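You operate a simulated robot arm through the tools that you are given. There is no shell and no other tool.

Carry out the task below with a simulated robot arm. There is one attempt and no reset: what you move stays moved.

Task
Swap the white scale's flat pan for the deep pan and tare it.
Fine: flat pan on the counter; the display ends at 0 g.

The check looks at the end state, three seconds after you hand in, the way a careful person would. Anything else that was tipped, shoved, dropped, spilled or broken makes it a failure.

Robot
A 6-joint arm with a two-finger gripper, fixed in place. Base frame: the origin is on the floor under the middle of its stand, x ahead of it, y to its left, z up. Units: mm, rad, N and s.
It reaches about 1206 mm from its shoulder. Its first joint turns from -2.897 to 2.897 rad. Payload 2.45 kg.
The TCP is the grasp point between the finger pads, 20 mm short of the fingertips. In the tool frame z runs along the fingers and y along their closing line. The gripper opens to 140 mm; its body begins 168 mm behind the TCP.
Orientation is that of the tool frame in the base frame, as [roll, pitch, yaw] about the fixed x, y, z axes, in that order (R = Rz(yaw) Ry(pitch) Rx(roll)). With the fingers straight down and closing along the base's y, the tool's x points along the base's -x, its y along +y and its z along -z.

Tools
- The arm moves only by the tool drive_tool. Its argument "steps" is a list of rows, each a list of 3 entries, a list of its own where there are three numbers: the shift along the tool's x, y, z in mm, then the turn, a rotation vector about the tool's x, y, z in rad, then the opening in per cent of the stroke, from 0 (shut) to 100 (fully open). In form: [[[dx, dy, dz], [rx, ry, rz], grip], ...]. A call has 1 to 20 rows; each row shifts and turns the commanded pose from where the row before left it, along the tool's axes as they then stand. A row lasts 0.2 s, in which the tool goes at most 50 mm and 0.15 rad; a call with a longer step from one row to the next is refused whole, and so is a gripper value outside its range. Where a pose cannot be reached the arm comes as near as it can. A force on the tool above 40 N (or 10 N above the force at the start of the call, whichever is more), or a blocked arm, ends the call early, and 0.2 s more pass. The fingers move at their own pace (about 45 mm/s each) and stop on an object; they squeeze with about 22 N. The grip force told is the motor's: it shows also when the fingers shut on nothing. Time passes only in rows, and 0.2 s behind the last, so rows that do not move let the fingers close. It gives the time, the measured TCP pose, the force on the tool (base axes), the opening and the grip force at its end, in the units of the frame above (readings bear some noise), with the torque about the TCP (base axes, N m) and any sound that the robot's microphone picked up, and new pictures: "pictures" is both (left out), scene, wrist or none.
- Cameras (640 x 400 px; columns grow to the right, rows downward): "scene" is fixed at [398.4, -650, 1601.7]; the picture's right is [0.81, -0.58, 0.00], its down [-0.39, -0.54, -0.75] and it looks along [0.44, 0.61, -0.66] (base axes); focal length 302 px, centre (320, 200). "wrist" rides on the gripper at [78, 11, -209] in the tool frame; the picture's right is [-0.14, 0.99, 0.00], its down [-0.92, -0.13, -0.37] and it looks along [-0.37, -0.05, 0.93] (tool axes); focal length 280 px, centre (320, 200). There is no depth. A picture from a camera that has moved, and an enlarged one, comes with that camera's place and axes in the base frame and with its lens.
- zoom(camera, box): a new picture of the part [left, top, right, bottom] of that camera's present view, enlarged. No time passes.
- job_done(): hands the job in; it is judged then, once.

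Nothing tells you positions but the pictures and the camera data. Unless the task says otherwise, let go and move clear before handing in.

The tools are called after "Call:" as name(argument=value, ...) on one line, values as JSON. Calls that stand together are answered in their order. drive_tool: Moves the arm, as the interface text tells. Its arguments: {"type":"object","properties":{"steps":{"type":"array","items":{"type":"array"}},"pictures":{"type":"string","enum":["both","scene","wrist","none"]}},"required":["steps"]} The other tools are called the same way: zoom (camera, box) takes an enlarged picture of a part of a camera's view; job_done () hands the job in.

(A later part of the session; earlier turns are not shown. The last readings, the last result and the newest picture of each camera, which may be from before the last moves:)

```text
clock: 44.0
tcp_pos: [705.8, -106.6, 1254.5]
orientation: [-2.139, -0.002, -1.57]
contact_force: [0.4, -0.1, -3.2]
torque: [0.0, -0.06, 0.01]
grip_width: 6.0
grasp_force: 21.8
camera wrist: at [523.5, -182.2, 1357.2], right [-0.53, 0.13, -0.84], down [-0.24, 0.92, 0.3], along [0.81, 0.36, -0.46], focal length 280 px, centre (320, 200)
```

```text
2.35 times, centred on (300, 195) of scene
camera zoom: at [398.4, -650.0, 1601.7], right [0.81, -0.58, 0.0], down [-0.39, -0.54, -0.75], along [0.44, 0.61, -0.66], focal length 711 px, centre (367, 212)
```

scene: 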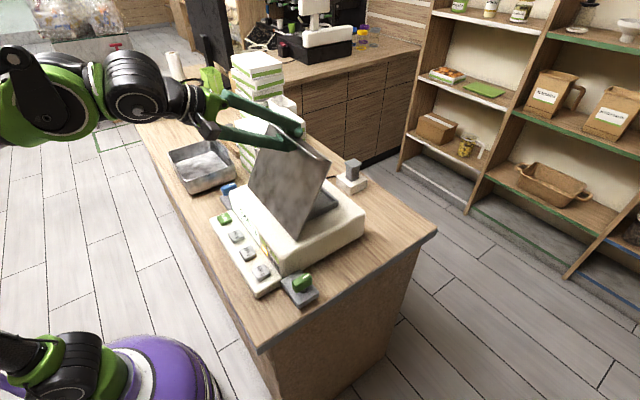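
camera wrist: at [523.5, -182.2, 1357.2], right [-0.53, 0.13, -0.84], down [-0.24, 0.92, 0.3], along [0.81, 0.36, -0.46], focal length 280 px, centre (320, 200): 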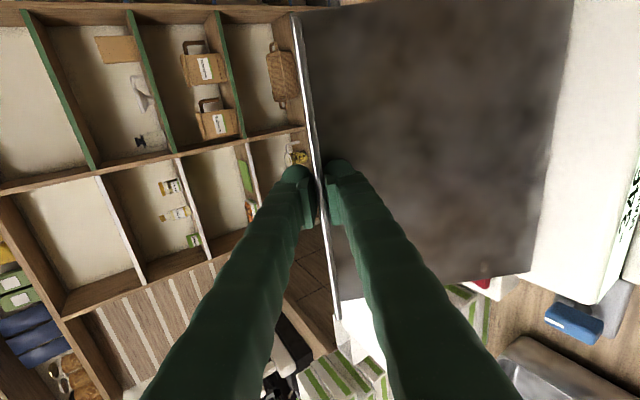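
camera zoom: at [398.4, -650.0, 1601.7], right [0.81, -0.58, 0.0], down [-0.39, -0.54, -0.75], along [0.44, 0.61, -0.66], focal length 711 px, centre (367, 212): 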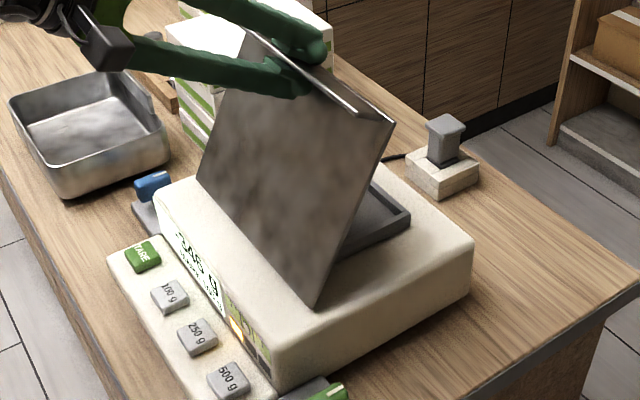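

The pan stands at a steep angle with nearly all its weight in the gripper. I lift it straight up slowly.

Call:
drive_tool(steps=[[[0, -8.4, -5.4], [0, 0, 0], 0], [[0, -12.6, -8.1], [0, 0, 0], 0], [[0, -12.6, -8.1], [0, 0, 0], 0], [[0, -12.6, -8.1], [0, 0, 0], 0], [[0, 0, 0], [0, 0, 0], 0]])

Call:
zoom(camera="scene", box=[220, 80, 380, 280])

Call:
zoom(camera="scene", box=[225, 190, 285, 250])

```text
clock: 45.2
tcp_pos: [699.7, -104.2, 1307.9]
orientation: [-2.141, -0.002, -1.57]
contact_force: [-0.6, 0.5, -3.4]
torque: [0.0, -0.07, 0.0]
grip_width: 6.3
grasp_force: 21.9
camera wrist: at [517.9, -180.9, 1410.0], right [-0.53, 0.13, -0.83], down [-0.24, 0.92, 0.3], along [0.81, 0.36, -0.46], focal length 280 px, centre (320, 200)
```

scene: 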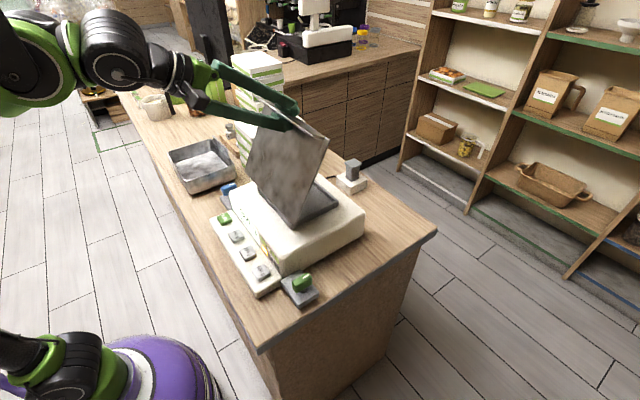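
wrist: 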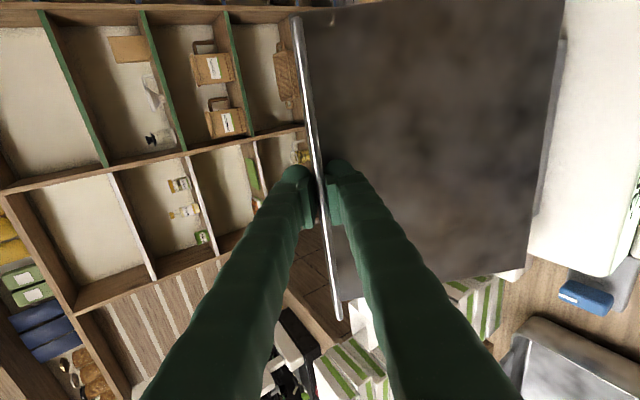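

```text
2.00 times, centred on (300, 180) of scene
camera zoom: at [398.4, -650.0, 1601.7], right [0.81, -0.58, 0.0], down [-0.39, -0.54, -0.75], along [0.44, 0.61, -0.66], focal length 605 px, centre (360, 240)
```

zoom: 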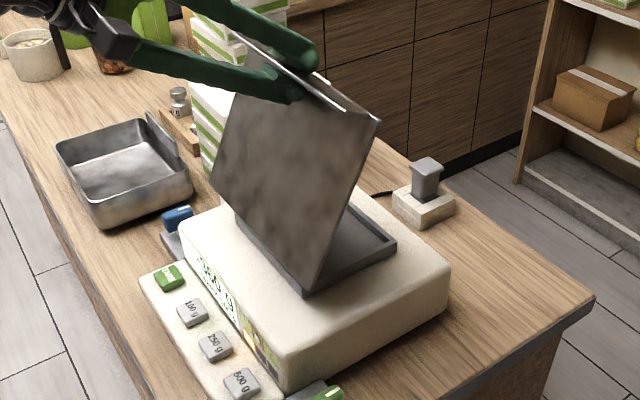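

```text
6.67 times, centred on (255, 220) of scene
camera zoom: at [398.4, -650.0, 1601.7], right [0.81, -0.58, 0.0], down [-0.39, -0.54, -0.75], along [0.44, 0.61, -0.66], focal length 2015 px, centre (753, 67)
```

zoom: 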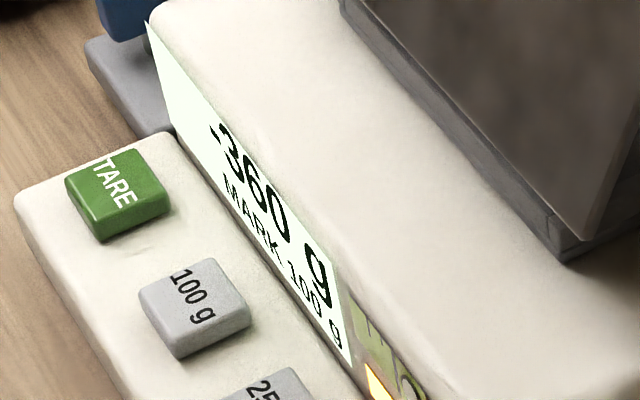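

The display shows −360 g, so the pan is fully off and hangs well. I carry it left, above the deep pan, toward the free counter spot near y 580.

Call:
drive_tool(steps=[[[-15, 2.3, -3.5], [0, 0, 0], 0], [[-25, 2.3, -3.5], [0, 0, 0], 0], [[-30, 2.3, -3.5], [0, 0, 0], 0], [[-30, 2.3, -3.5], [0, 0, 0], 0], [[-30, 2.3, -3.5], [0, 0, 0], 0], [[-30, 2.3, -3.5], [0, 0, 0], 0], [[-30, 2.3, -3.5], [0, 0, 0], 0], [[-30, 2.3, -3.5], [0, 0, 0], 0], [[-30, 2.3, -3.5], [0, 0, 0], 0], [[-30, 2.3, -3.5], [0, 0, 0], 0], [[-30, 2.3, -3.5], [0, 0, 0], 0], [[-30, 2.3, -3.5], [0, 0, 0], 0], [[0, 0, 0], [0, 0, 0], 0]])

```text
clock: 48.0
tcp_pos: [647.6, 235.0, 1306.5]
orientation: [-2.141, -0.004, -1.572]
contact_force: [-0.3, -0.3, -3.8]
torque: [-0.01, -0.07, -0.02]
grip_width: 6.2
grasp_force: 21.6
camera wrist: at [466.4, 158.8, 1408.7], right [-0.53, 0.13, -0.83], down [-0.24, 0.92, 0.3], along [0.81, 0.36, -0.46], focal length 280 px, centre (320, 200)
```

scene: 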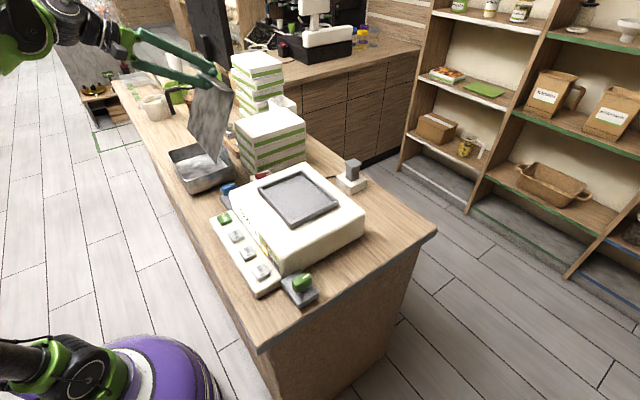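
wrist: 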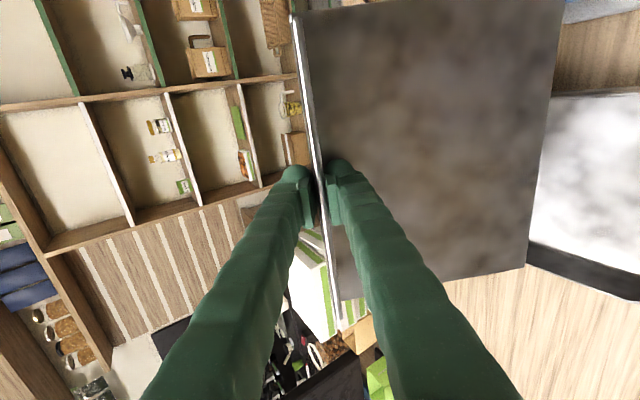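

Call:
drive_tool(steps=[[[-20, 3.1, -4.9], [0, 0, 0], 0], [[-30, 3.1, -4.9], [0, 0, 0], 0], [[-30, 3.1, -4.9], [0, 0, 0], 0], [[-30, 3.1, -4.9], [0, 0, 0], 0], [[-30, 3.1, -4.9], [0, 0, 0], 0], [[-30, 3.1, -4.9], [0, 0, 0], 0], [[-30, 3.1, -4.9], [0, 0, 0], 0], [[-30, 3.1, -4.9], [0, 0, 0], 0], [[-30, 3.1, -4.9], [0, 0, 0], 0], [[-30, 3.1, -4.9], [0, 0, 0], 0], [[-30, 3.1, -4.9], [0, 0, 0], 0], [[-25, 3.1, -4.9], [0, 0, 0], 0], [[0, 0, 0], [0, 0, 0], 0]])

Call:
zoom(camera="scene", box=[100, 40, 340, 220])

Call:
zoom(camera="scene", box=[220, 150, 380, 280])

```text
clock: 50.8
tcp_pos: [579.4, 580.7, 1304.2]
orientation: [-2.14, -0.003, -1.57]
contact_force: [0.1, -1.1, -3.6]
torque: [0.04, -0.06, -0.02]
grip_width: 6.5
grasp_force: 22.0
camera wrist: at [397.5, 504.1, 1407.6], right [-0.53, 0.13, -0.83], down [-0.24, 0.92, 0.3], along [0.81, 0.36, -0.46], focal length 280 px, centre (320, 200)
```

scene: 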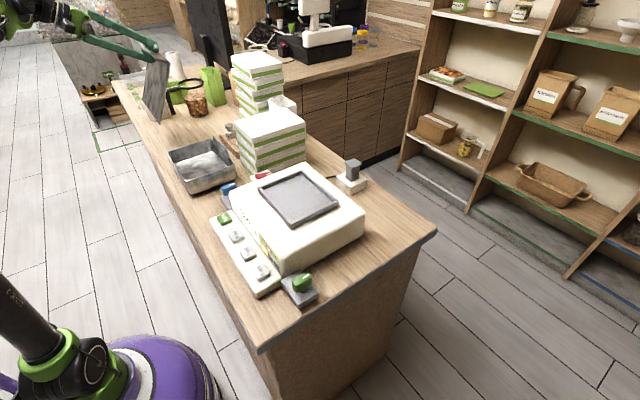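
wrist: 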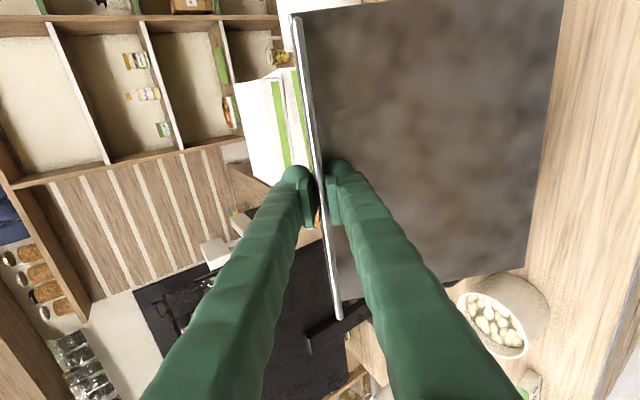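

```text
2.22 times, centred on (220, 130) of scene
camera zoom: at [398.4, -650.0, 1601.7], right [0.81, -0.58, 0.0], down [-0.39, -0.54, -0.75], along [0.44, 0.61, -0.66], focal length 672 px, centre (542, 356)
```

zoom: 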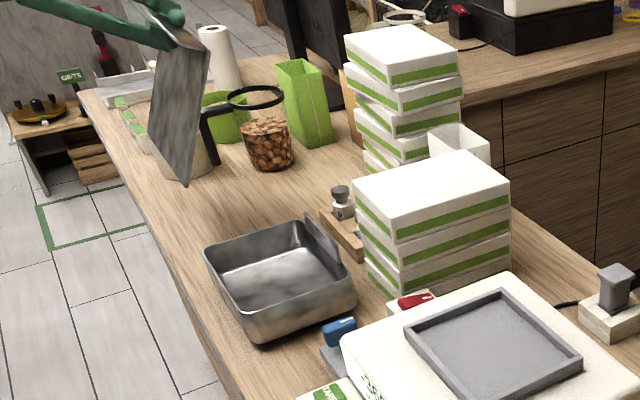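

```text
3.08 times, centred on (300, 215) of scene
camera zoom: at [398.4, -650.0, 1601.7], right [0.81, -0.58, 0.0], down [-0.39, -0.54, -0.75], along [0.44, 0.61, -0.66], focal length 930 px, centre (382, 154)
```

zoom: 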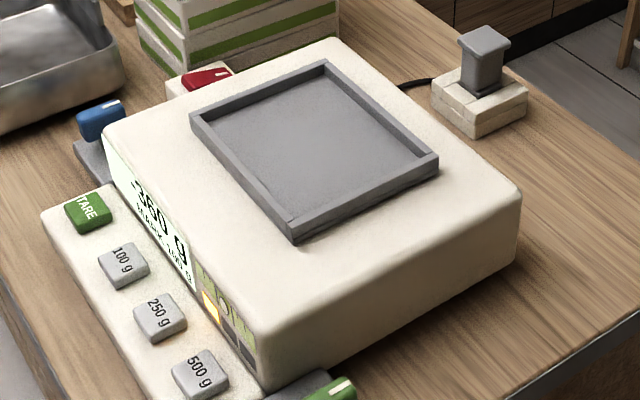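

The bare weighing platform shows as a framed tray. The pan is over the free counter, so I lower it toward touchdown.

Call:
drive_tool(steps=[[[0, 16.8, 10.8], [0, 0, 0], 0], [[0, 25.2, 16.2], [0, 0, 0], 0], [[0, 25.2, 16.2], [0, 0, 0], 0], [[0, 25.2, 16.2], [0, 0, 0], 0], [[0, 25.2, 16.2], [0, 0, 0], 0], [[0, 0, 0], [0, 0, 0], 0]])

Call:
zoom(camera="scene", box=[100, 40, 260, 160])

```text
clock: 52.2
tcp_pos: [578.8, 578.9, 1164.3]
orientation: [-2.14, -0.002, -1.569]
contact_force: [-0.1, -0.3, -3.3]
torque: [0.04, -0.06, -0.03]
grip_width: 6.2
grasp_force: 21.9
camera wrist: at [396.7, 503.1, 1266.8], right [-0.53, 0.13, -0.83], down [-0.24, 0.92, 0.3], along [0.81, 0.36, -0.46], focal length 280 px, centre (320, 200)
```

scene: 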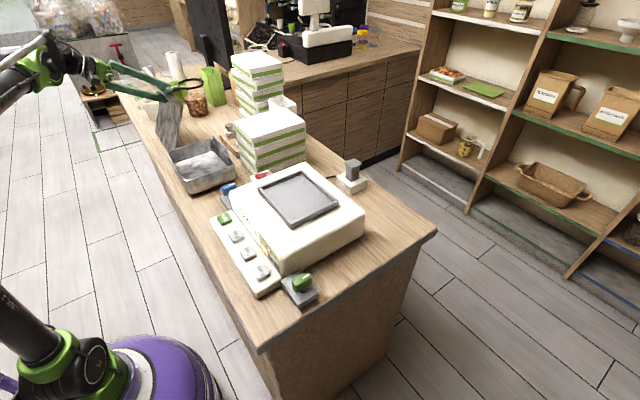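
wrist: 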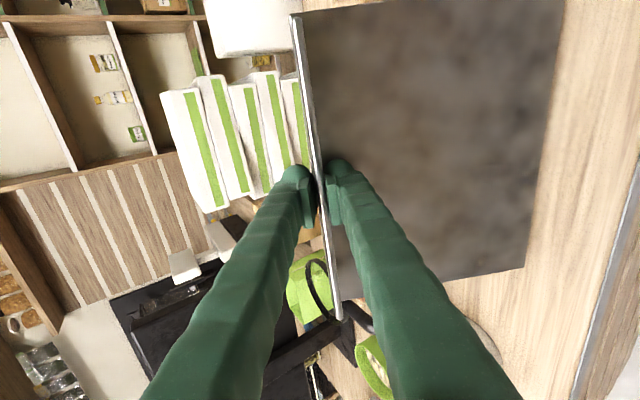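

```text
3.33 times, centred on (180, 100) of scene
camera zoom: at [398.4, -650.0, 1601.7], right [0.81, -0.58, 0.0], down [-0.39, -0.54, -0.75], along [0.44, 0.61, -0.66], focal length 1008 px, centre (787, 533)
```

zoom: 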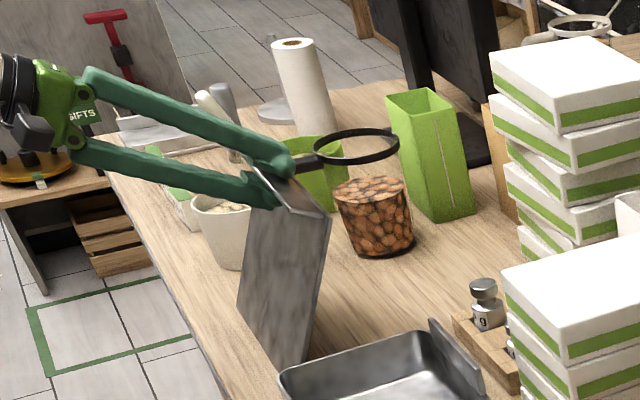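

Call:
drive_tool(steps=[[[0, 12.6, 8.1], [0, 0, 0], 0], [[0, 8.4, 5.4], [0, 0, 0], 0], [[0, 4.2, 2.7], [0, 0, 0], 0], [[0, 0, 0], [0, 0, 0], 0]], pictures="none")

Call:
zoom(camera="scene", box=[120, 70, 260, 200])

```text
clock: 53.2
tcp_pos: [580.1, 579.2, 1136.8]
orientation: [-2.14, -0.005, -1.569]
contact_force: [1.8, -0.6, 0.9]
torque: [0.04, -0.02, -0.01]
grip_width: 6.2
grasp_force: 21.6
```

```text
3.08 times, centred on (190, 135) of scene
camera zoom: at [398.4, -650.0, 1601.7], right [0.81, -0.58, 0.0], down [-0.39, -0.54, -0.75], along [0.44, 0.61, -0.66], focal length 930 px, centre (720, 400)
```

zoom: 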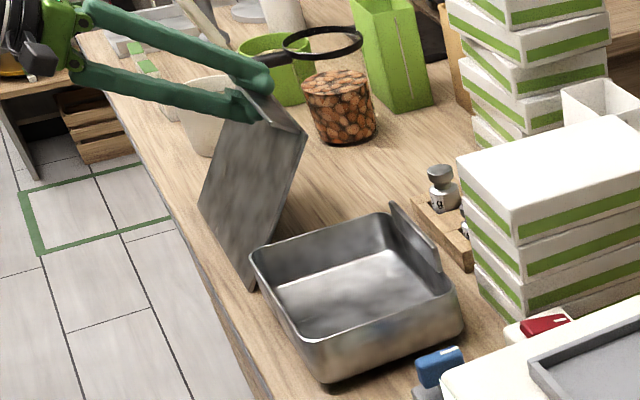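

The front edge has touched the counter (about z 950). Now I swing the pan down about that edge.

Call:
drive_tool(steps=[[[0, -1.8, 20.3], [-0.1, 0, 0], 0], [[0, -1.8, 20.3], [-0.1, 0, 0], 0], [[0, -1.8, 20.3], [-0.1, 0, 0], 0], [[0, -1.8, 20.3], [-0.1, 0, 0], 0], [[0, -1.8, 20.3], [-0.1, 0, 0], 0], [[0, 0, 0], [0, 0, 0], 0]])

Call:
zoom(camera="scene", box=[120, 70, 260, 200])

```text
clock: 54.6
tcp_pos: [657.0, 578.0, 1071.5]
orientation: [-2.64, -0.004, -1.569]
contact_force: [-1.4, -0.4, -2.1]
torque: [-0.04, -0.04, 0.0]
grip_width: 6.0
grasp_force: 22.1
camera wrist: at [547.6, 502.3, 1248.7], right [-0.87, 0.13, -0.48], down [-0.07, 0.92, 0.38], along [0.49, 0.36, -0.79], focal length 280 px, centre (320, 200)
```

scene: 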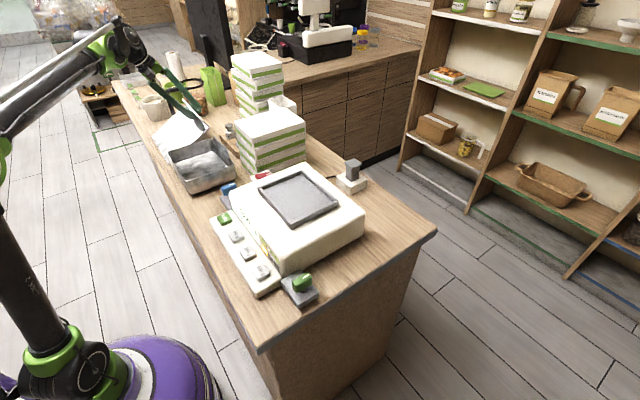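
wrist: 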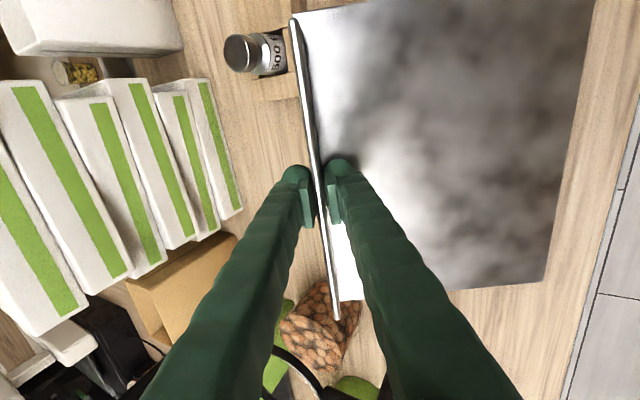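

```text
3.08 times, centred on (190, 135) of scene
camera zoom: at [398.4, -650.0, 1601.7], right [0.81, -0.58, 0.0], down [-0.39, -0.54, -0.75], along [0.44, 0.61, -0.66], focal length 930 px, centre (720, 400)
```

zoom: 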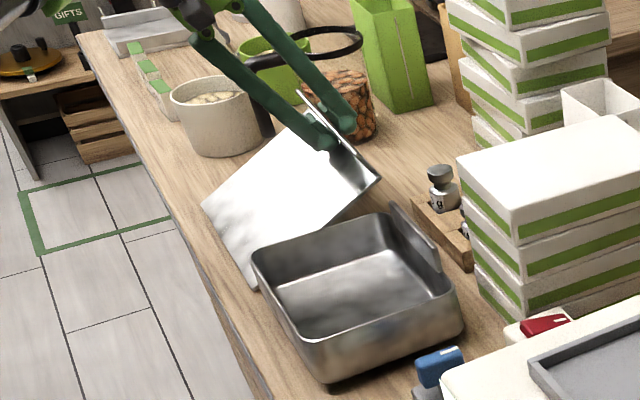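

The weights rack is close behind where the fin will land, so I slide the pan about 15 mm toward the robot while lowering it the rest of the way.

Call:
drive_tool(steps=[[[0, 1.7, 18.4], [-0.1, 0, 0], 0], [[0, 1.9, 18.7], [-0.1, 0, 0], 0], [[0, 2.0, 19.1], [-0.1, 0, 0], 0], [[0, 2.1, 19.5], [-0.1, 0, 0], 0], [[0, 0, 0], [0, 0, 0], 0]])

Call:
zoom(camera="scene", box=[120, 70, 260, 200])

Call:
zoom(camera="wrist", box=[180, 0, 640, 360])

```text
clock: 55.8
tcp_pos: [676.3, 578.2, 997.8]
orientation: [-3.041, -0.003, -1.569]
contact_force: [-1.6, -0.8, -1.6]
torque: [0.05, 0.04, -0.02]
grip_width: 6.4
grasp_force: 22.0
camera wrist: at [644.0, 502.7, 1203.7], right [-0.99, 0.14, -0.1], down [0.09, 0.92, 0.38], along [0.14, 0.36, -0.92], focal length 280 px, centre (320, 200)
```

scene: 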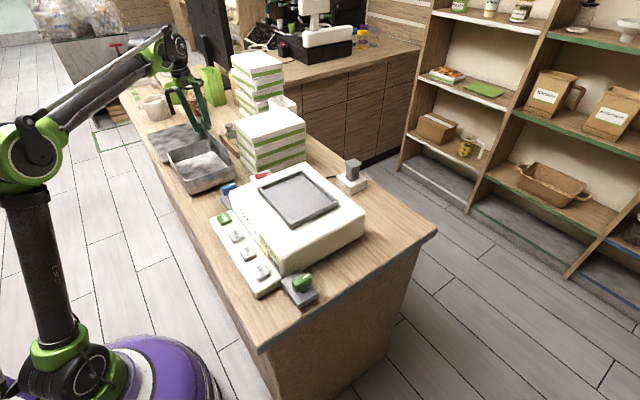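
wrist: 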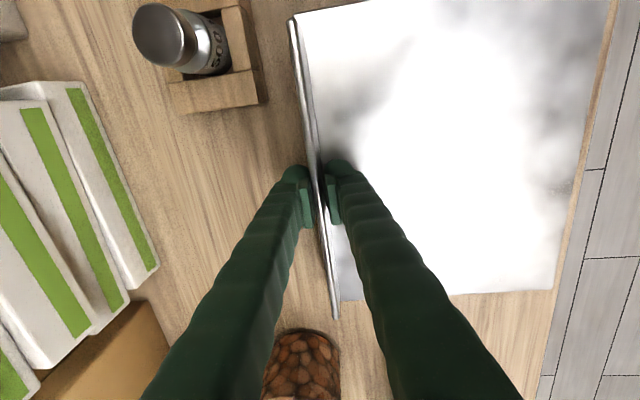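

```text
3.08 times, centred on (190, 135) of scene
camera zoom: at [398.4, -650.0, 1601.7], right [0.81, -0.58, 0.0], down [-0.39, -0.54, -0.75], along [0.44, 0.61, -0.66], focal length 930 px, centre (720, 400)
```

zoom: 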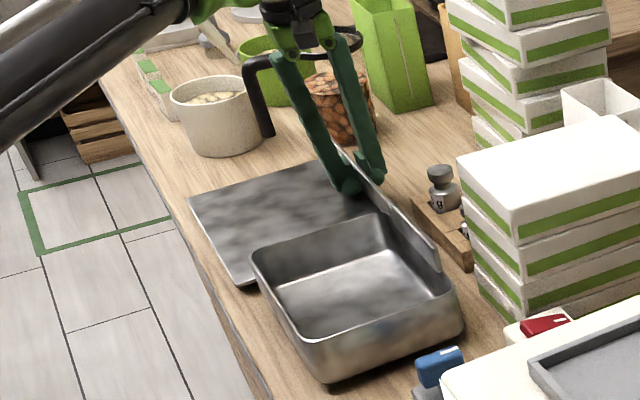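

```text
1.11 times, centred on (410, 180) of wrist
camera zoom: at [644.0, 502.7, 1203.7], right [-0.99, 0.14, -0.1], down [0.09, 0.92, 0.38], along [0.14, 0.36, -0.92], focal length 312 px, centre (220, 222)
```

zoom: 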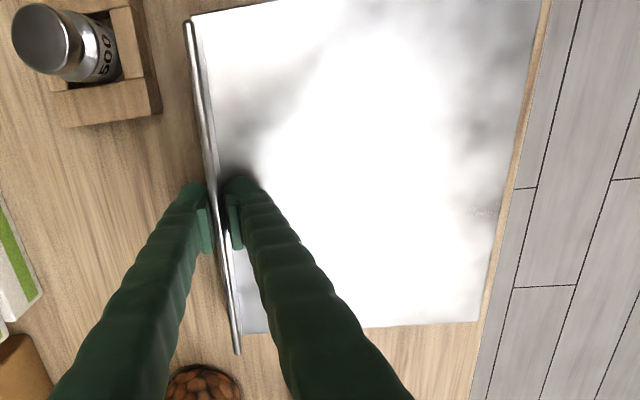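

Call:
drive_tool(steps=[[[0, -1.2, 10.2], [-0.05, 0, 0], 0], [[0, -1.2, 9], [-0.05, 0, 0], 0], [[0, 0, 0], [0, 0, 0], 0]])

Call:
zoom(camera="scene", box=[120, 70, 260, 200])

```text
clock: 56.3
tcp_pos: [679.3, 577.7, 988.3]
orientation: [-3.109, -0.004, -1.57]
contact_force: [3.4, -0.8, 19.7]
torque: [-0.21, 0.53, 0.06]
grip_width: 6.6
grasp_force: 21.5
stopped in row 2: the force on the tool passed its limit at 57 N (the readings are from after the stop); the commanded pose is now the measured one
camera wrist: at [662.1, 501.6, 1194.7], right [-0.99, 0.14, -0.03], down [0.12, 0.92, 0.37], along [0.08, 0.36, -0.93], focal length 280 px, centre (320, 200)
```

scene: 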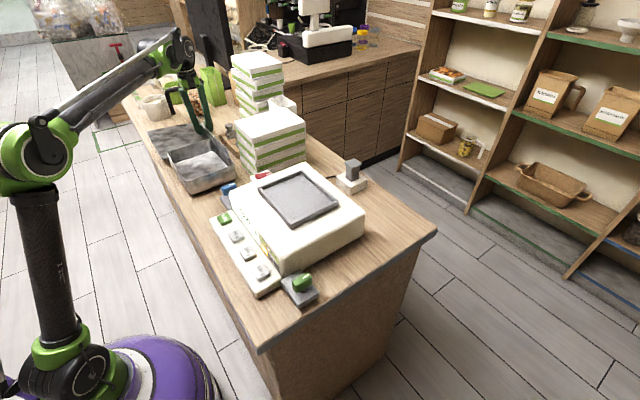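
wrist: 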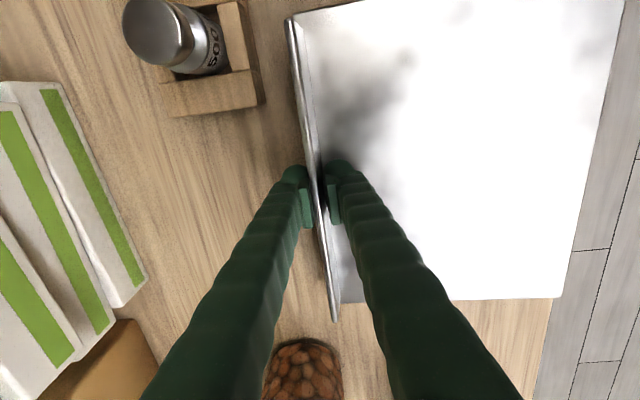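

```text
3.08 times, centred on (190, 135) of scene
camera zoom: at [398.4, -650.0, 1601.7], right [0.81, -0.58, 0.0], down [-0.39, -0.54, -0.75], along [0.44, 0.61, -0.66], focal length 930 px, centre (720, 400)
```

zoom: 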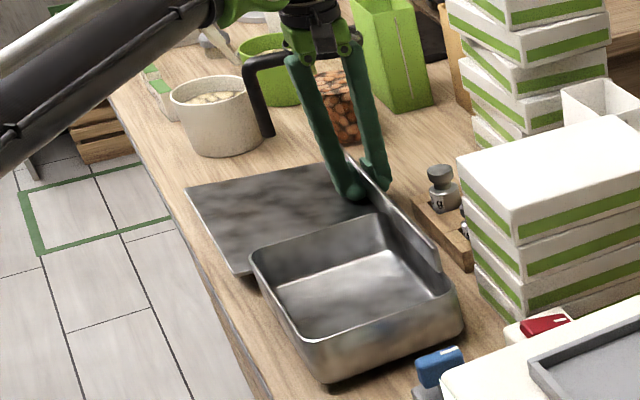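

The pan touched down on its underside boss, so it's resting about 14 mm above the counter surface. I ease the pressure off and release.

Call:
drive_tool(steps=[[[0, 0, -1.5], [0, 0, 0], 0], [[0, 0, -1], [-0.02, 0, 0], 0], [[0, 0, 0], [0, 0, 0], 8], [[0, 0, 0], [0, 0, 0], 15], [[0, 0, 0], [0, 0, 0], 20], [[0, 0, 0], [0, 0, 0], 20]])

Call:
zoom(camera="scene", box=[120, 70, 260, 200])

```text
clock: 57.7
tcp_pos: [680.0, 577.4, 989.6]
orientation: [-3.132, -0.004, -1.57]
contact_force: [3.2, -0.6, 10.6]
torque: [0.02, 0.19, -0.01]
grip_width: 26.0
grasp_force: 0.1
camera wrist: at [666.4, 501.9, 1196.7], right [-0.99, 0.14, -0.01], down [0.12, 0.92, 0.37], along [0.06, 0.36, -0.93], focal length 280 px, centre (320, 200)
```

scene: 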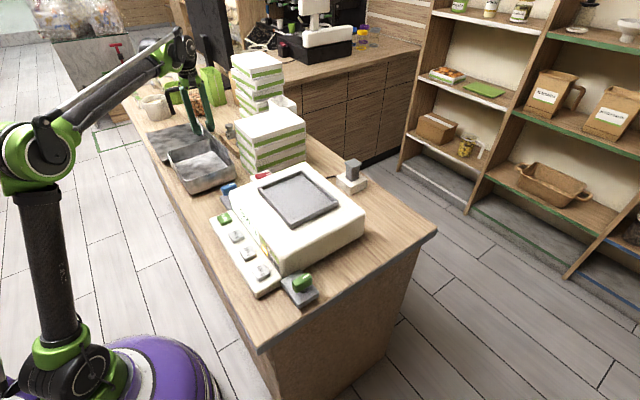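
wrist: 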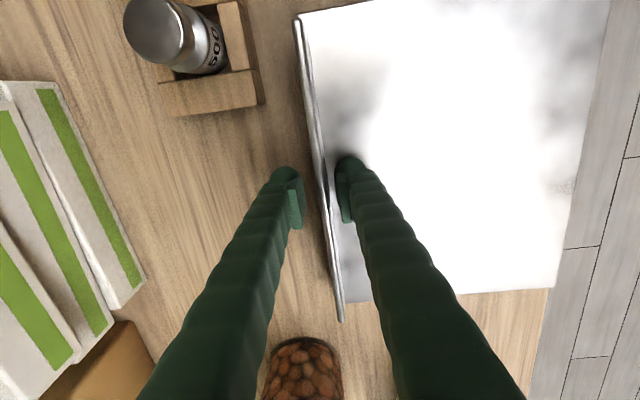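

```text
3.08 times, centred on (190, 135) of scene
camera zoom: at [398.4, -650.0, 1601.7], right [0.81, -0.58, 0.0], down [-0.39, -0.54, -0.75], along [0.44, 0.61, -0.66], focal length 930 px, centre (720, 400)
```

zoom: 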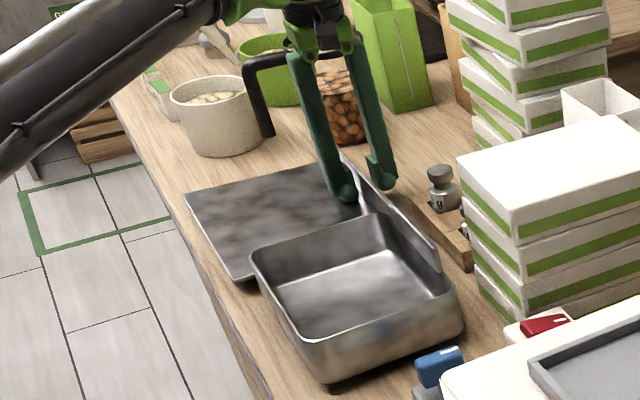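

Released. I rise straight up and check how the pan lies.

Call:
drive_tool(steps=[[[0, 0, -10], [0, 0, 0], 20], [[0, 0, -30], [0, 0, 0], 20], [[0, 0, -40], [0, 0, 0], 20], [[0, 0, -40], [0, 0, 0], 40], [[0, 0, -40], [0, 0, 0], 60], [[0, 0, 0], [0, 0, 0], 60]])

Call:
zoom(camera="scene", box=[120, 70, 260, 200])

```text
clock: 59.1
tcp_pos: [679.4, 579.1, 1149.1]
orientation: [-3.131, -0.004, -1.569]
contact_force: [-0.6, -0.5, 0.3]
torque: [0.02, 0.02, -0.03]
grip_width: 83.9
grasp_force: 0.2
camera wrist: at [665.7, 503.9, 1356.8], right [-0.99, 0.14, -0.01], down [0.12, 0.92, 0.37], along [0.06, 0.36, -0.93], focal length 280 px, centre (320, 200)
```

scene: 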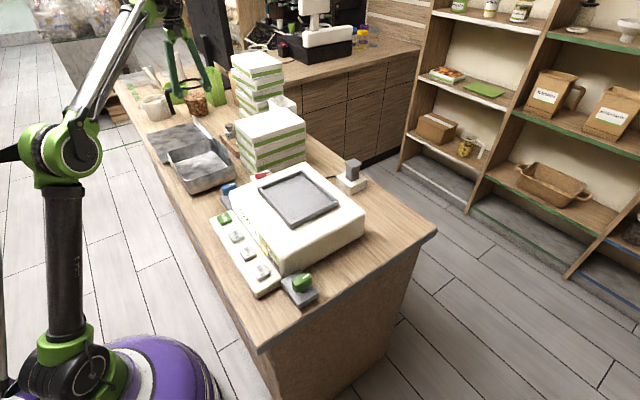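
wrist: 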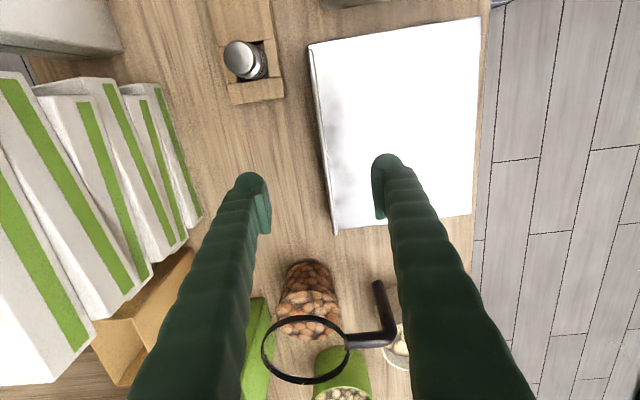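

```text
3.08 times, centred on (190, 135) of scene
camera zoom: at [398.4, -650.0, 1601.7], right [0.81, -0.58, 0.0], down [-0.39, -0.54, -0.75], along [0.44, 0.61, -0.66], focal length 930 px, centre (720, 400)
```

zoom: 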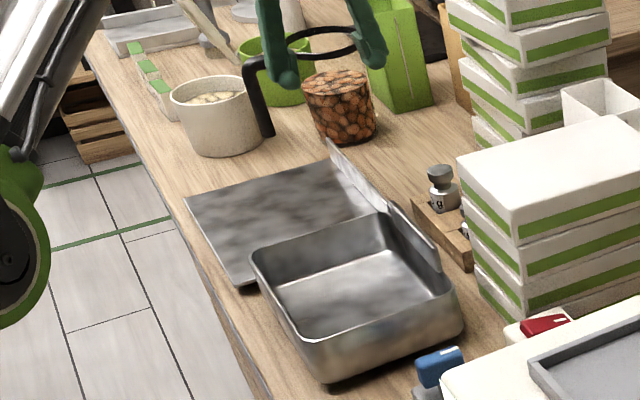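

The flat pan lies on the counter, clear of everything. Next is the deep pan: I move above its rear tab and look closely.

Call:
drive_tool(steps=[[[39, 2, -7], [0, 0, 0], 40], [[39, 2, -7], [0, 0, 0], 40], [[39, 2, -7], [0, 0, 0], 40], [[39, 2, -7], [0, 0, 0], 40], [[39, 2, -7], [0, 0, 0], 40], [[39, 2, -7], [0, 0, 0], 40], [[39, 2, -7], [0, 0, 0], 40], [[0, 0, 0], [0, 0, 0], 40]])

Call:
zoom(camera="wrist", box=[200, 0, 520, 300])

```text
clock: 60.9
tcp_pos: [663.4, 305.9, 1199.1]
orientation: [-3.13, -0.003, -1.57]
contact_force: [0.6, -0.4, 0.2]
torque: [0.0, 0.0, 0.02]
grip_width: 56.3
grasp_force: 0.0
camera wrist: at [650.6, 229.7, 1406.3], right [-0.99, 0.14, -0.01], down [0.12, 0.92, 0.37], along [0.06, 0.36, -0.93], focal length 280 px, centre (320, 200)
```

scene: 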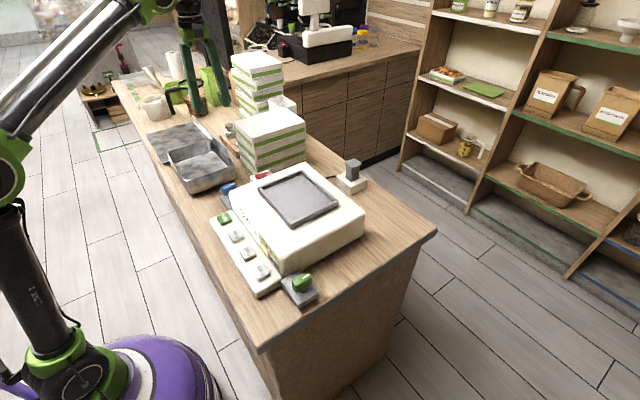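
wrist: 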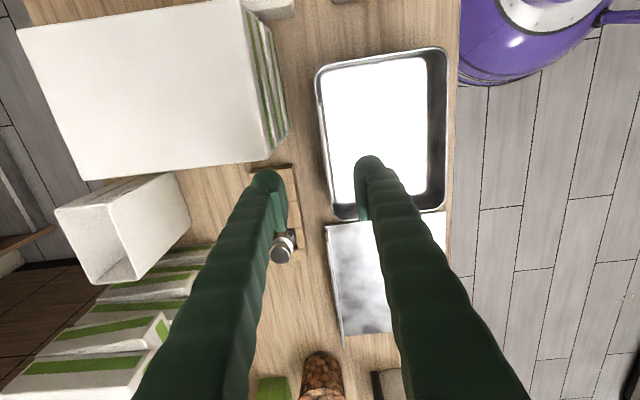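

```text
1.33 times, centred on (360, 150) of wrist
camera zoom: at [650.6, 229.7, 1406.3], right [-0.99, 0.14, -0.01], down [0.12, 0.92, 0.37], along [0.06, 0.36, -0.93], focal length 374 px, centre (267, 267)
```

zoom: 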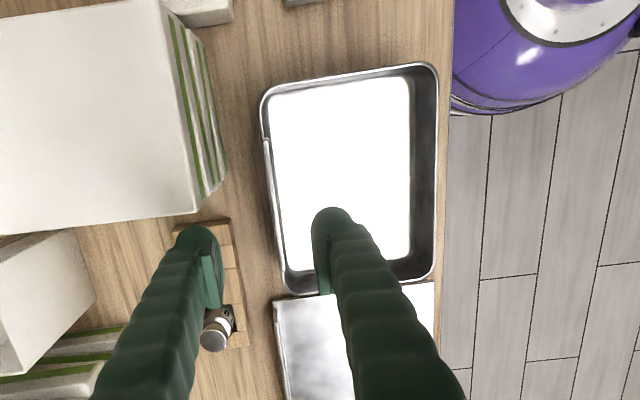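

The deep pan's tab is near the box stack and the weights rack, so the grip must be narrow there. I level the tool exactly and take precise views of the pan.

Call:
drive_tool(steps=[[[0, 0, 0], [-0.0115, 0, 0], 20], [[0, 0, 0], [0, 0, 0], 20], [[0, 0, 0], [0, 0, 0], 20]])

Call:
zoom(camera="wrist", box=[240, 20, 470, 250])

Call:
zoom(camera="scene", box=[160, 120, 250, 200])

```text
clock: 61.7
tcp_pos: [663.3, 305.9, 1198.5]
orientation: [3.139, -0.004, -1.569]
contact_force: [-0.6, 0.3, 0.9]
torque: [-0.03, -0.02, 0.01]
grip_width: 28.1
grasp_force: 0.0
camera wrist: at [652.8, 229.9, 1406.5], right [-0.99, 0.14, 0.0], down [0.13, 0.92, 0.37], along [0.05, 0.36, -0.93], focal length 280 px, centre (320, 200)
```

scene: 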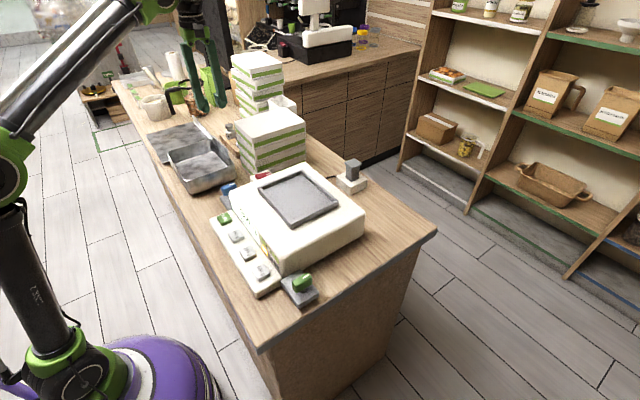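
wrist: 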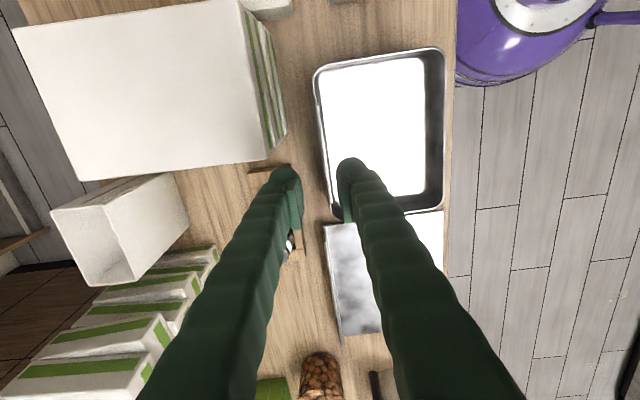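

```text
1.74 times, centred on (355, 135) of wrist
camera zoom: at [652.8, 229.9, 1406.5], right [-0.99, 0.14, 0.0], down [0.13, 0.92, 0.37], along [0.05, 0.36, -0.93], focal length 488 px, centre (259, 313)
```

zoom: 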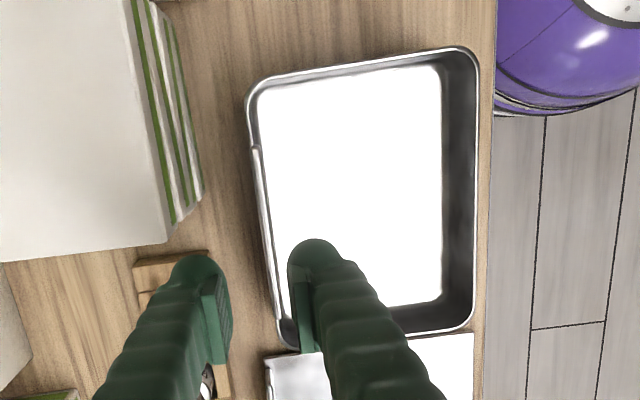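

```text
5.00 times, centred on (205, 160) of scene
camera zoom: at [398.4, -650.0, 1601.7], right [0.81, -0.58, 0.0], down [-0.39, -0.54, -0.75], along [0.44, 0.61, -0.66], focal length 1512 px, centre (895, 400)
```

zoom: 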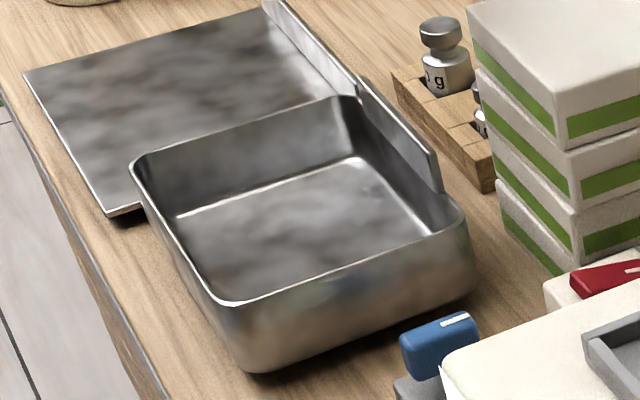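

The deep pan spans about x 496–660 and y 208–422, with its tab at x≈658, y 250–385 and the tab top near z 1053. I come down over the tab with a narrow opening.

Call:
drive_tool(steps=[[[-12, 5, 0], [0, 0, 0], 20], [[0, 0, 30], [0, 0, 0], 20], [[0, 0, 40], [0, 0, 0], 20], [[0, 0, 30], [0, 0, 0], 20], [[0, 0, 10], [0, 0, 0], 20], [[0, 0, 0], [0, 0, 0], 20]])

Call:
zoom(camera="wrist", box=[220, 80, 420, 260])

Call:
zoom(camera="scene", box=[160, 80, 280, 200])

```text
clock: 63.1
tcp_pos: [657.5, 317.1, 1087.9]
orientation: [3.141, -0.003, -1.569]
contact_force: [0.0, -0.5, -0.6]
torque: [0.04, 0.05, -0.02]
grip_width: 28.0
grasp_force: 0.0
camera wrist: at [647.1, 241.6, 1296.1], right [-0.99, 0.14, 0.0], down [0.13, 0.92, 0.37], along [0.05, 0.36, -0.93], focal length 280 px, centre (320, 200)
```

scene: 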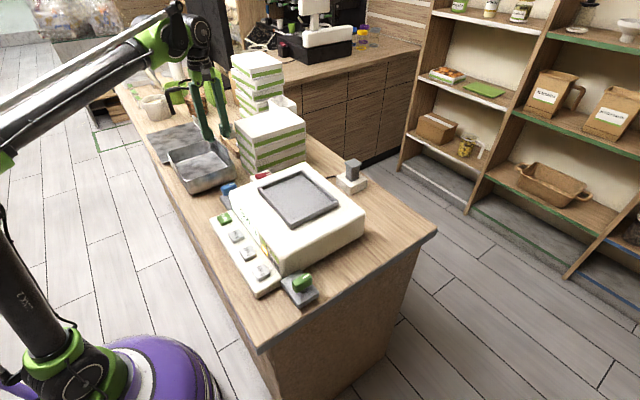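
wrist: 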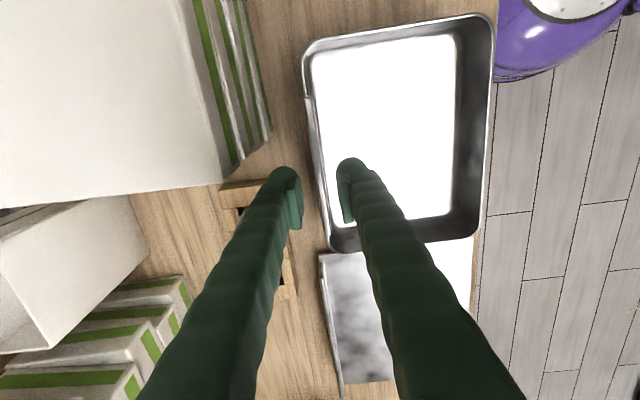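

```text
2.22 times, centred on (320, 170) of wrist
camera zoom: at [647.1, 241.6, 1296.1], right [-0.99, 0.14, 0.0], down [0.13, 0.92, 0.37], along [0.05, 0.36, -0.93], focal length 623 px, centre (320, 267)
```

zoom: 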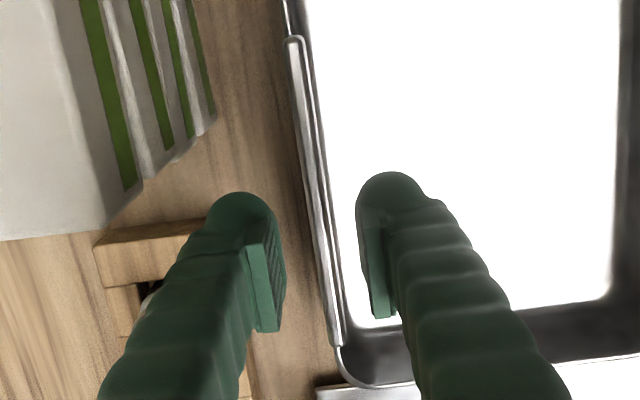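

```text
3.33 times, centred on (220, 140) of scene
camera zoom: at [398.4, -650.0, 1601.7], right [0.81, -0.58, 0.0], down [-0.39, -0.54, -0.75], along [0.44, 0.61, -0.66], focal length 1008 px, centre (653, 400)
```

zoom: 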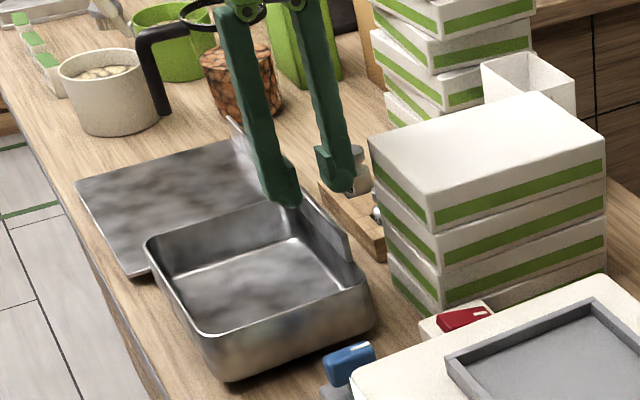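

Call:
drive_tool(steps=[[[0, 0, 25], [0, 0, 0], 20], [[0, 0, 20], [0, 0, 0], 20], [[0, 0, 13], [0, 0, 0], 20], [[0, 0, 8], [0, 0, 0], 20], [[0, 0, 0], [0, 0, 0], 20]])

Call:
zoom(camera="wrist", box=[220, 80, 420, 260])

Call:
zoom(camera="scene", box=[160, 80, 280, 200])

```text
clock: 64.3
tcp_pos: [658.4, 317.9, 1021.8]
orientation: [3.141, -0.004, -1.568]
contact_force: [-0.1, 0.5, -0.1]
torque: [0.03, 0.01, 0.01]
grip_width: 27.9
grasp_force: 0.1
camera wrist: at [647.6, 241.4, 1230.3], right [-0.99, 0.14, 0.0], down [0.13, 0.92, 0.37], along [0.05, 0.36, -0.93], focal length 280 px, centre (320, 200)
```

scene: 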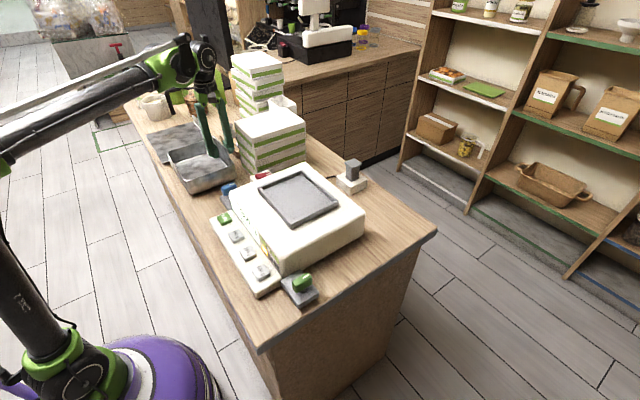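
wrist: 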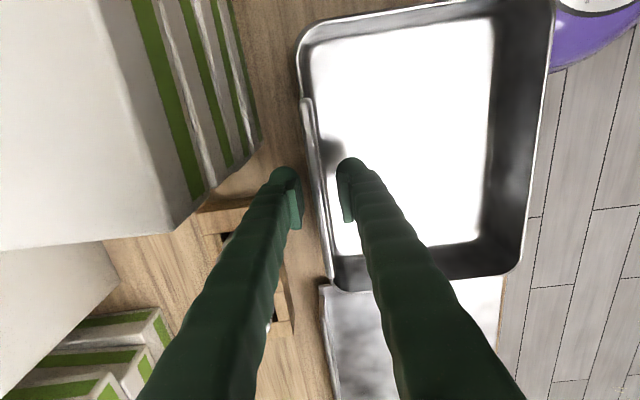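

```text
2.22 times, centred on (320, 170) of wrist
camera zoom: at [647.6, 241.4, 1230.3], right [-0.99, 0.14, 0.0], down [0.13, 0.92, 0.37], along [0.05, 0.36, -0.93], focal length 623 px, centre (320, 267)
```

zoom: 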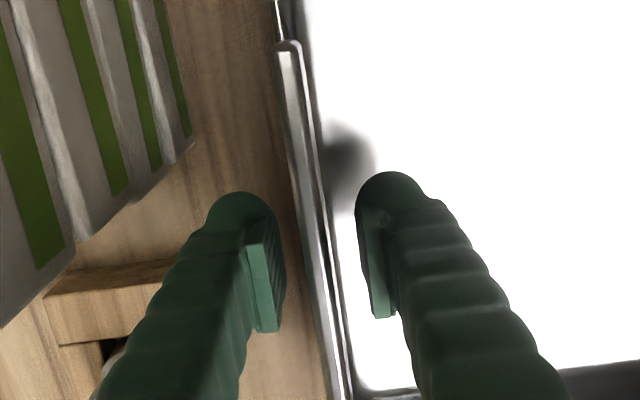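

```text
3.33 times, centred on (220, 140) of scene
camera zoom: at [398.4, -650.0, 1601.7], right [0.81, -0.58, 0.0], down [-0.39, -0.54, -0.75], along [0.44, 0.61, -0.66], focal length 1008 px, centre (653, 400)
```

zoom: 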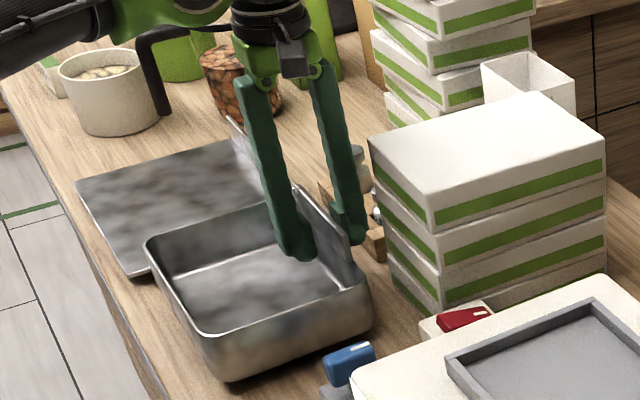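

The tab and wall are centred between the pads. I close.

Call:
drive_tool(steps=[[[0, 0, 0], [0, 0, 0], 10], [[0, 0, 0], [0, 0, 0], 0], [[0, 0, 0], [0, 0, 0], 0], [[0, 0, 0], [0, 0, 0], 0]], pictures="none")

Call:
drive_tool(steps=[[[0, 1.7, -3.9], [0.025, 0, 0], 0], [[0, 1.7, -3.9], [0.025, 0, 0], 0], [[0, 0, 0], [0, 0, 0], 0]])

Call:
zoom(camera="scene", box=[160, 80, 280, 200])

```text
clock: 65.3
tcp_pos: [658.4, 317.7, 1022.6]
orientation: [-3.141, -0.003, -1.569]
contact_force: [-0.1, -0.7, -0.1]
torque: [-0.02, -0.28, 0.11]
grip_width: 5.8
grasp_force: 22.2
```

```text
clock: 66.1
tcp_pos: [655.0, 317.8, 1030.3]
orientation: [-3.092, -0.003, -1.568]
contact_force: [-0.2, -0.3, -3.0]
torque: [0.01, -0.24, -0.04]
grip_width: 5.8
grasp_force: 21.5
camera wrist: at [633.8, 242.1, 1237.5], right [-0.99, 0.14, -0.05], down [0.11, 0.92, 0.37], along [0.1, 0.36, -0.93], focal length 280 px, centre (320, 200)
```

scene: 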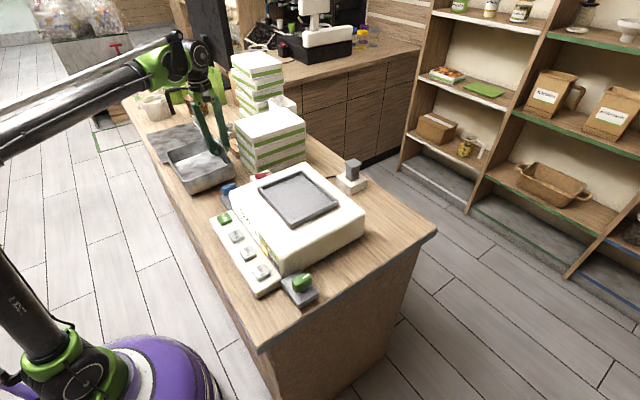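
wrist: 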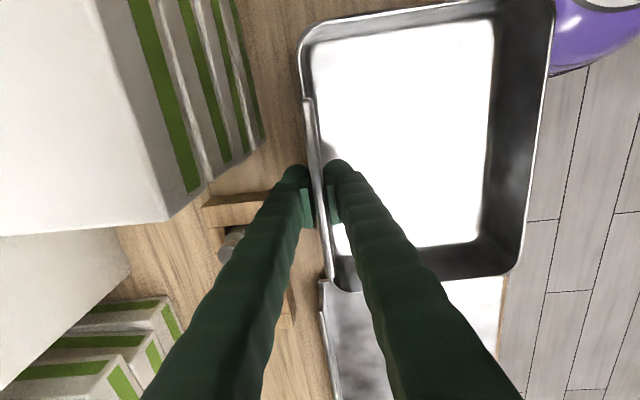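

```text
3.33 times, centred on (220, 140) of scene
camera zoom: at [398.4, -650.0, 1601.7], right [0.81, -0.58, 0.0], down [-0.39, -0.54, -0.75], along [0.44, 0.61, -0.66], focal length 1008 px, centre (653, 400)
```

zoom: 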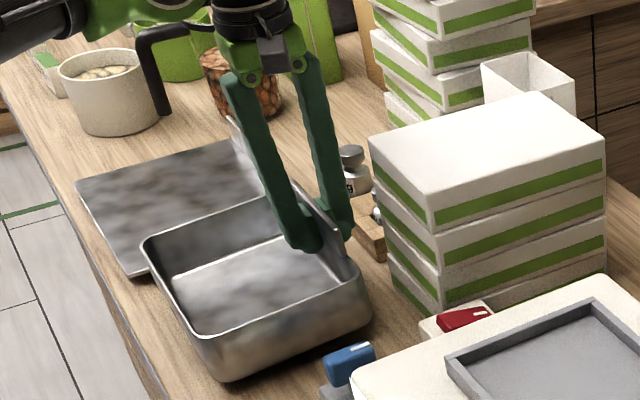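

The pan's back is lifting with the tool. I continue tipping it about its front edge to roughly 35–40°.

Call:
drive_tool(steps=[[[0, 7.1, -15.5], [0.1, 0, 0], 0], [[0, 7.1, -15.5], [0.1, 0, 0], 0], [[0, 7.1, -15.5], [0.1, 0, 0], 0], [[0, 0, 0], [0, 0, 0], 0]])

Call:
zoom(camera="scene", box=[160, 80, 280, 200])

```text
clock: 67.1
tcp_pos: [627.8, 319.8, 1072.8]
orientation: [-2.791, -0.005, -1.569]
contact_force: [0.6, -0.4, -4.9]
torque: [0.04, -0.25, 0.0]
grip_width: 6.1
grasp_force: 21.8
camera wrist: at [545.5, 242.3, 1263.6], right [-0.93, 0.14, -0.34], down [-0.01, 0.92, 0.39], along [0.37, 0.36, -0.86], focal length 280 px, centre (320, 200)
```

scene: 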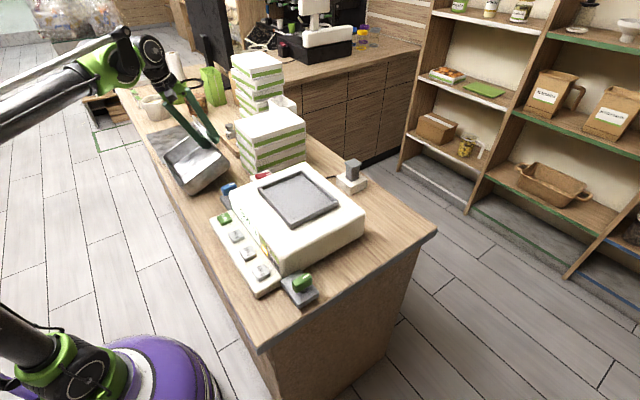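
wrist: 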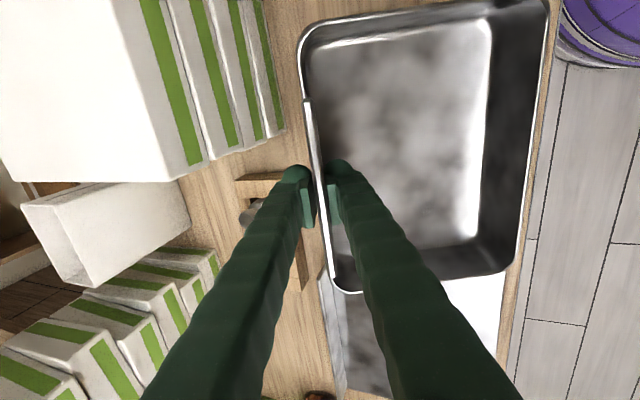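

```text
3.33 times, centred on (220, 140) of scene
camera zoom: at [398.4, -650.0, 1601.7], right [0.81, -0.58, 0.0], down [-0.39, -0.54, -0.75], along [0.44, 0.61, -0.66], focal length 1008 px, centre (653, 400)
```

zoom: 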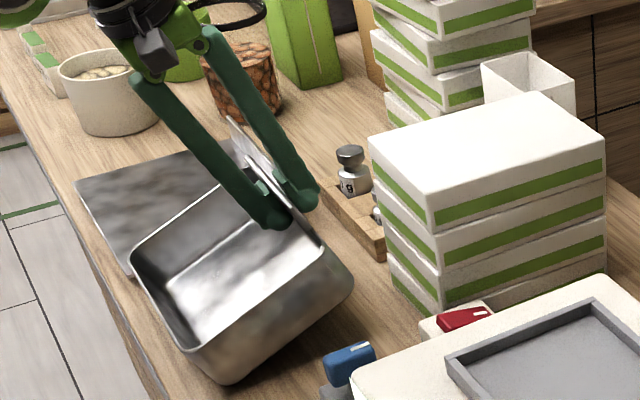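

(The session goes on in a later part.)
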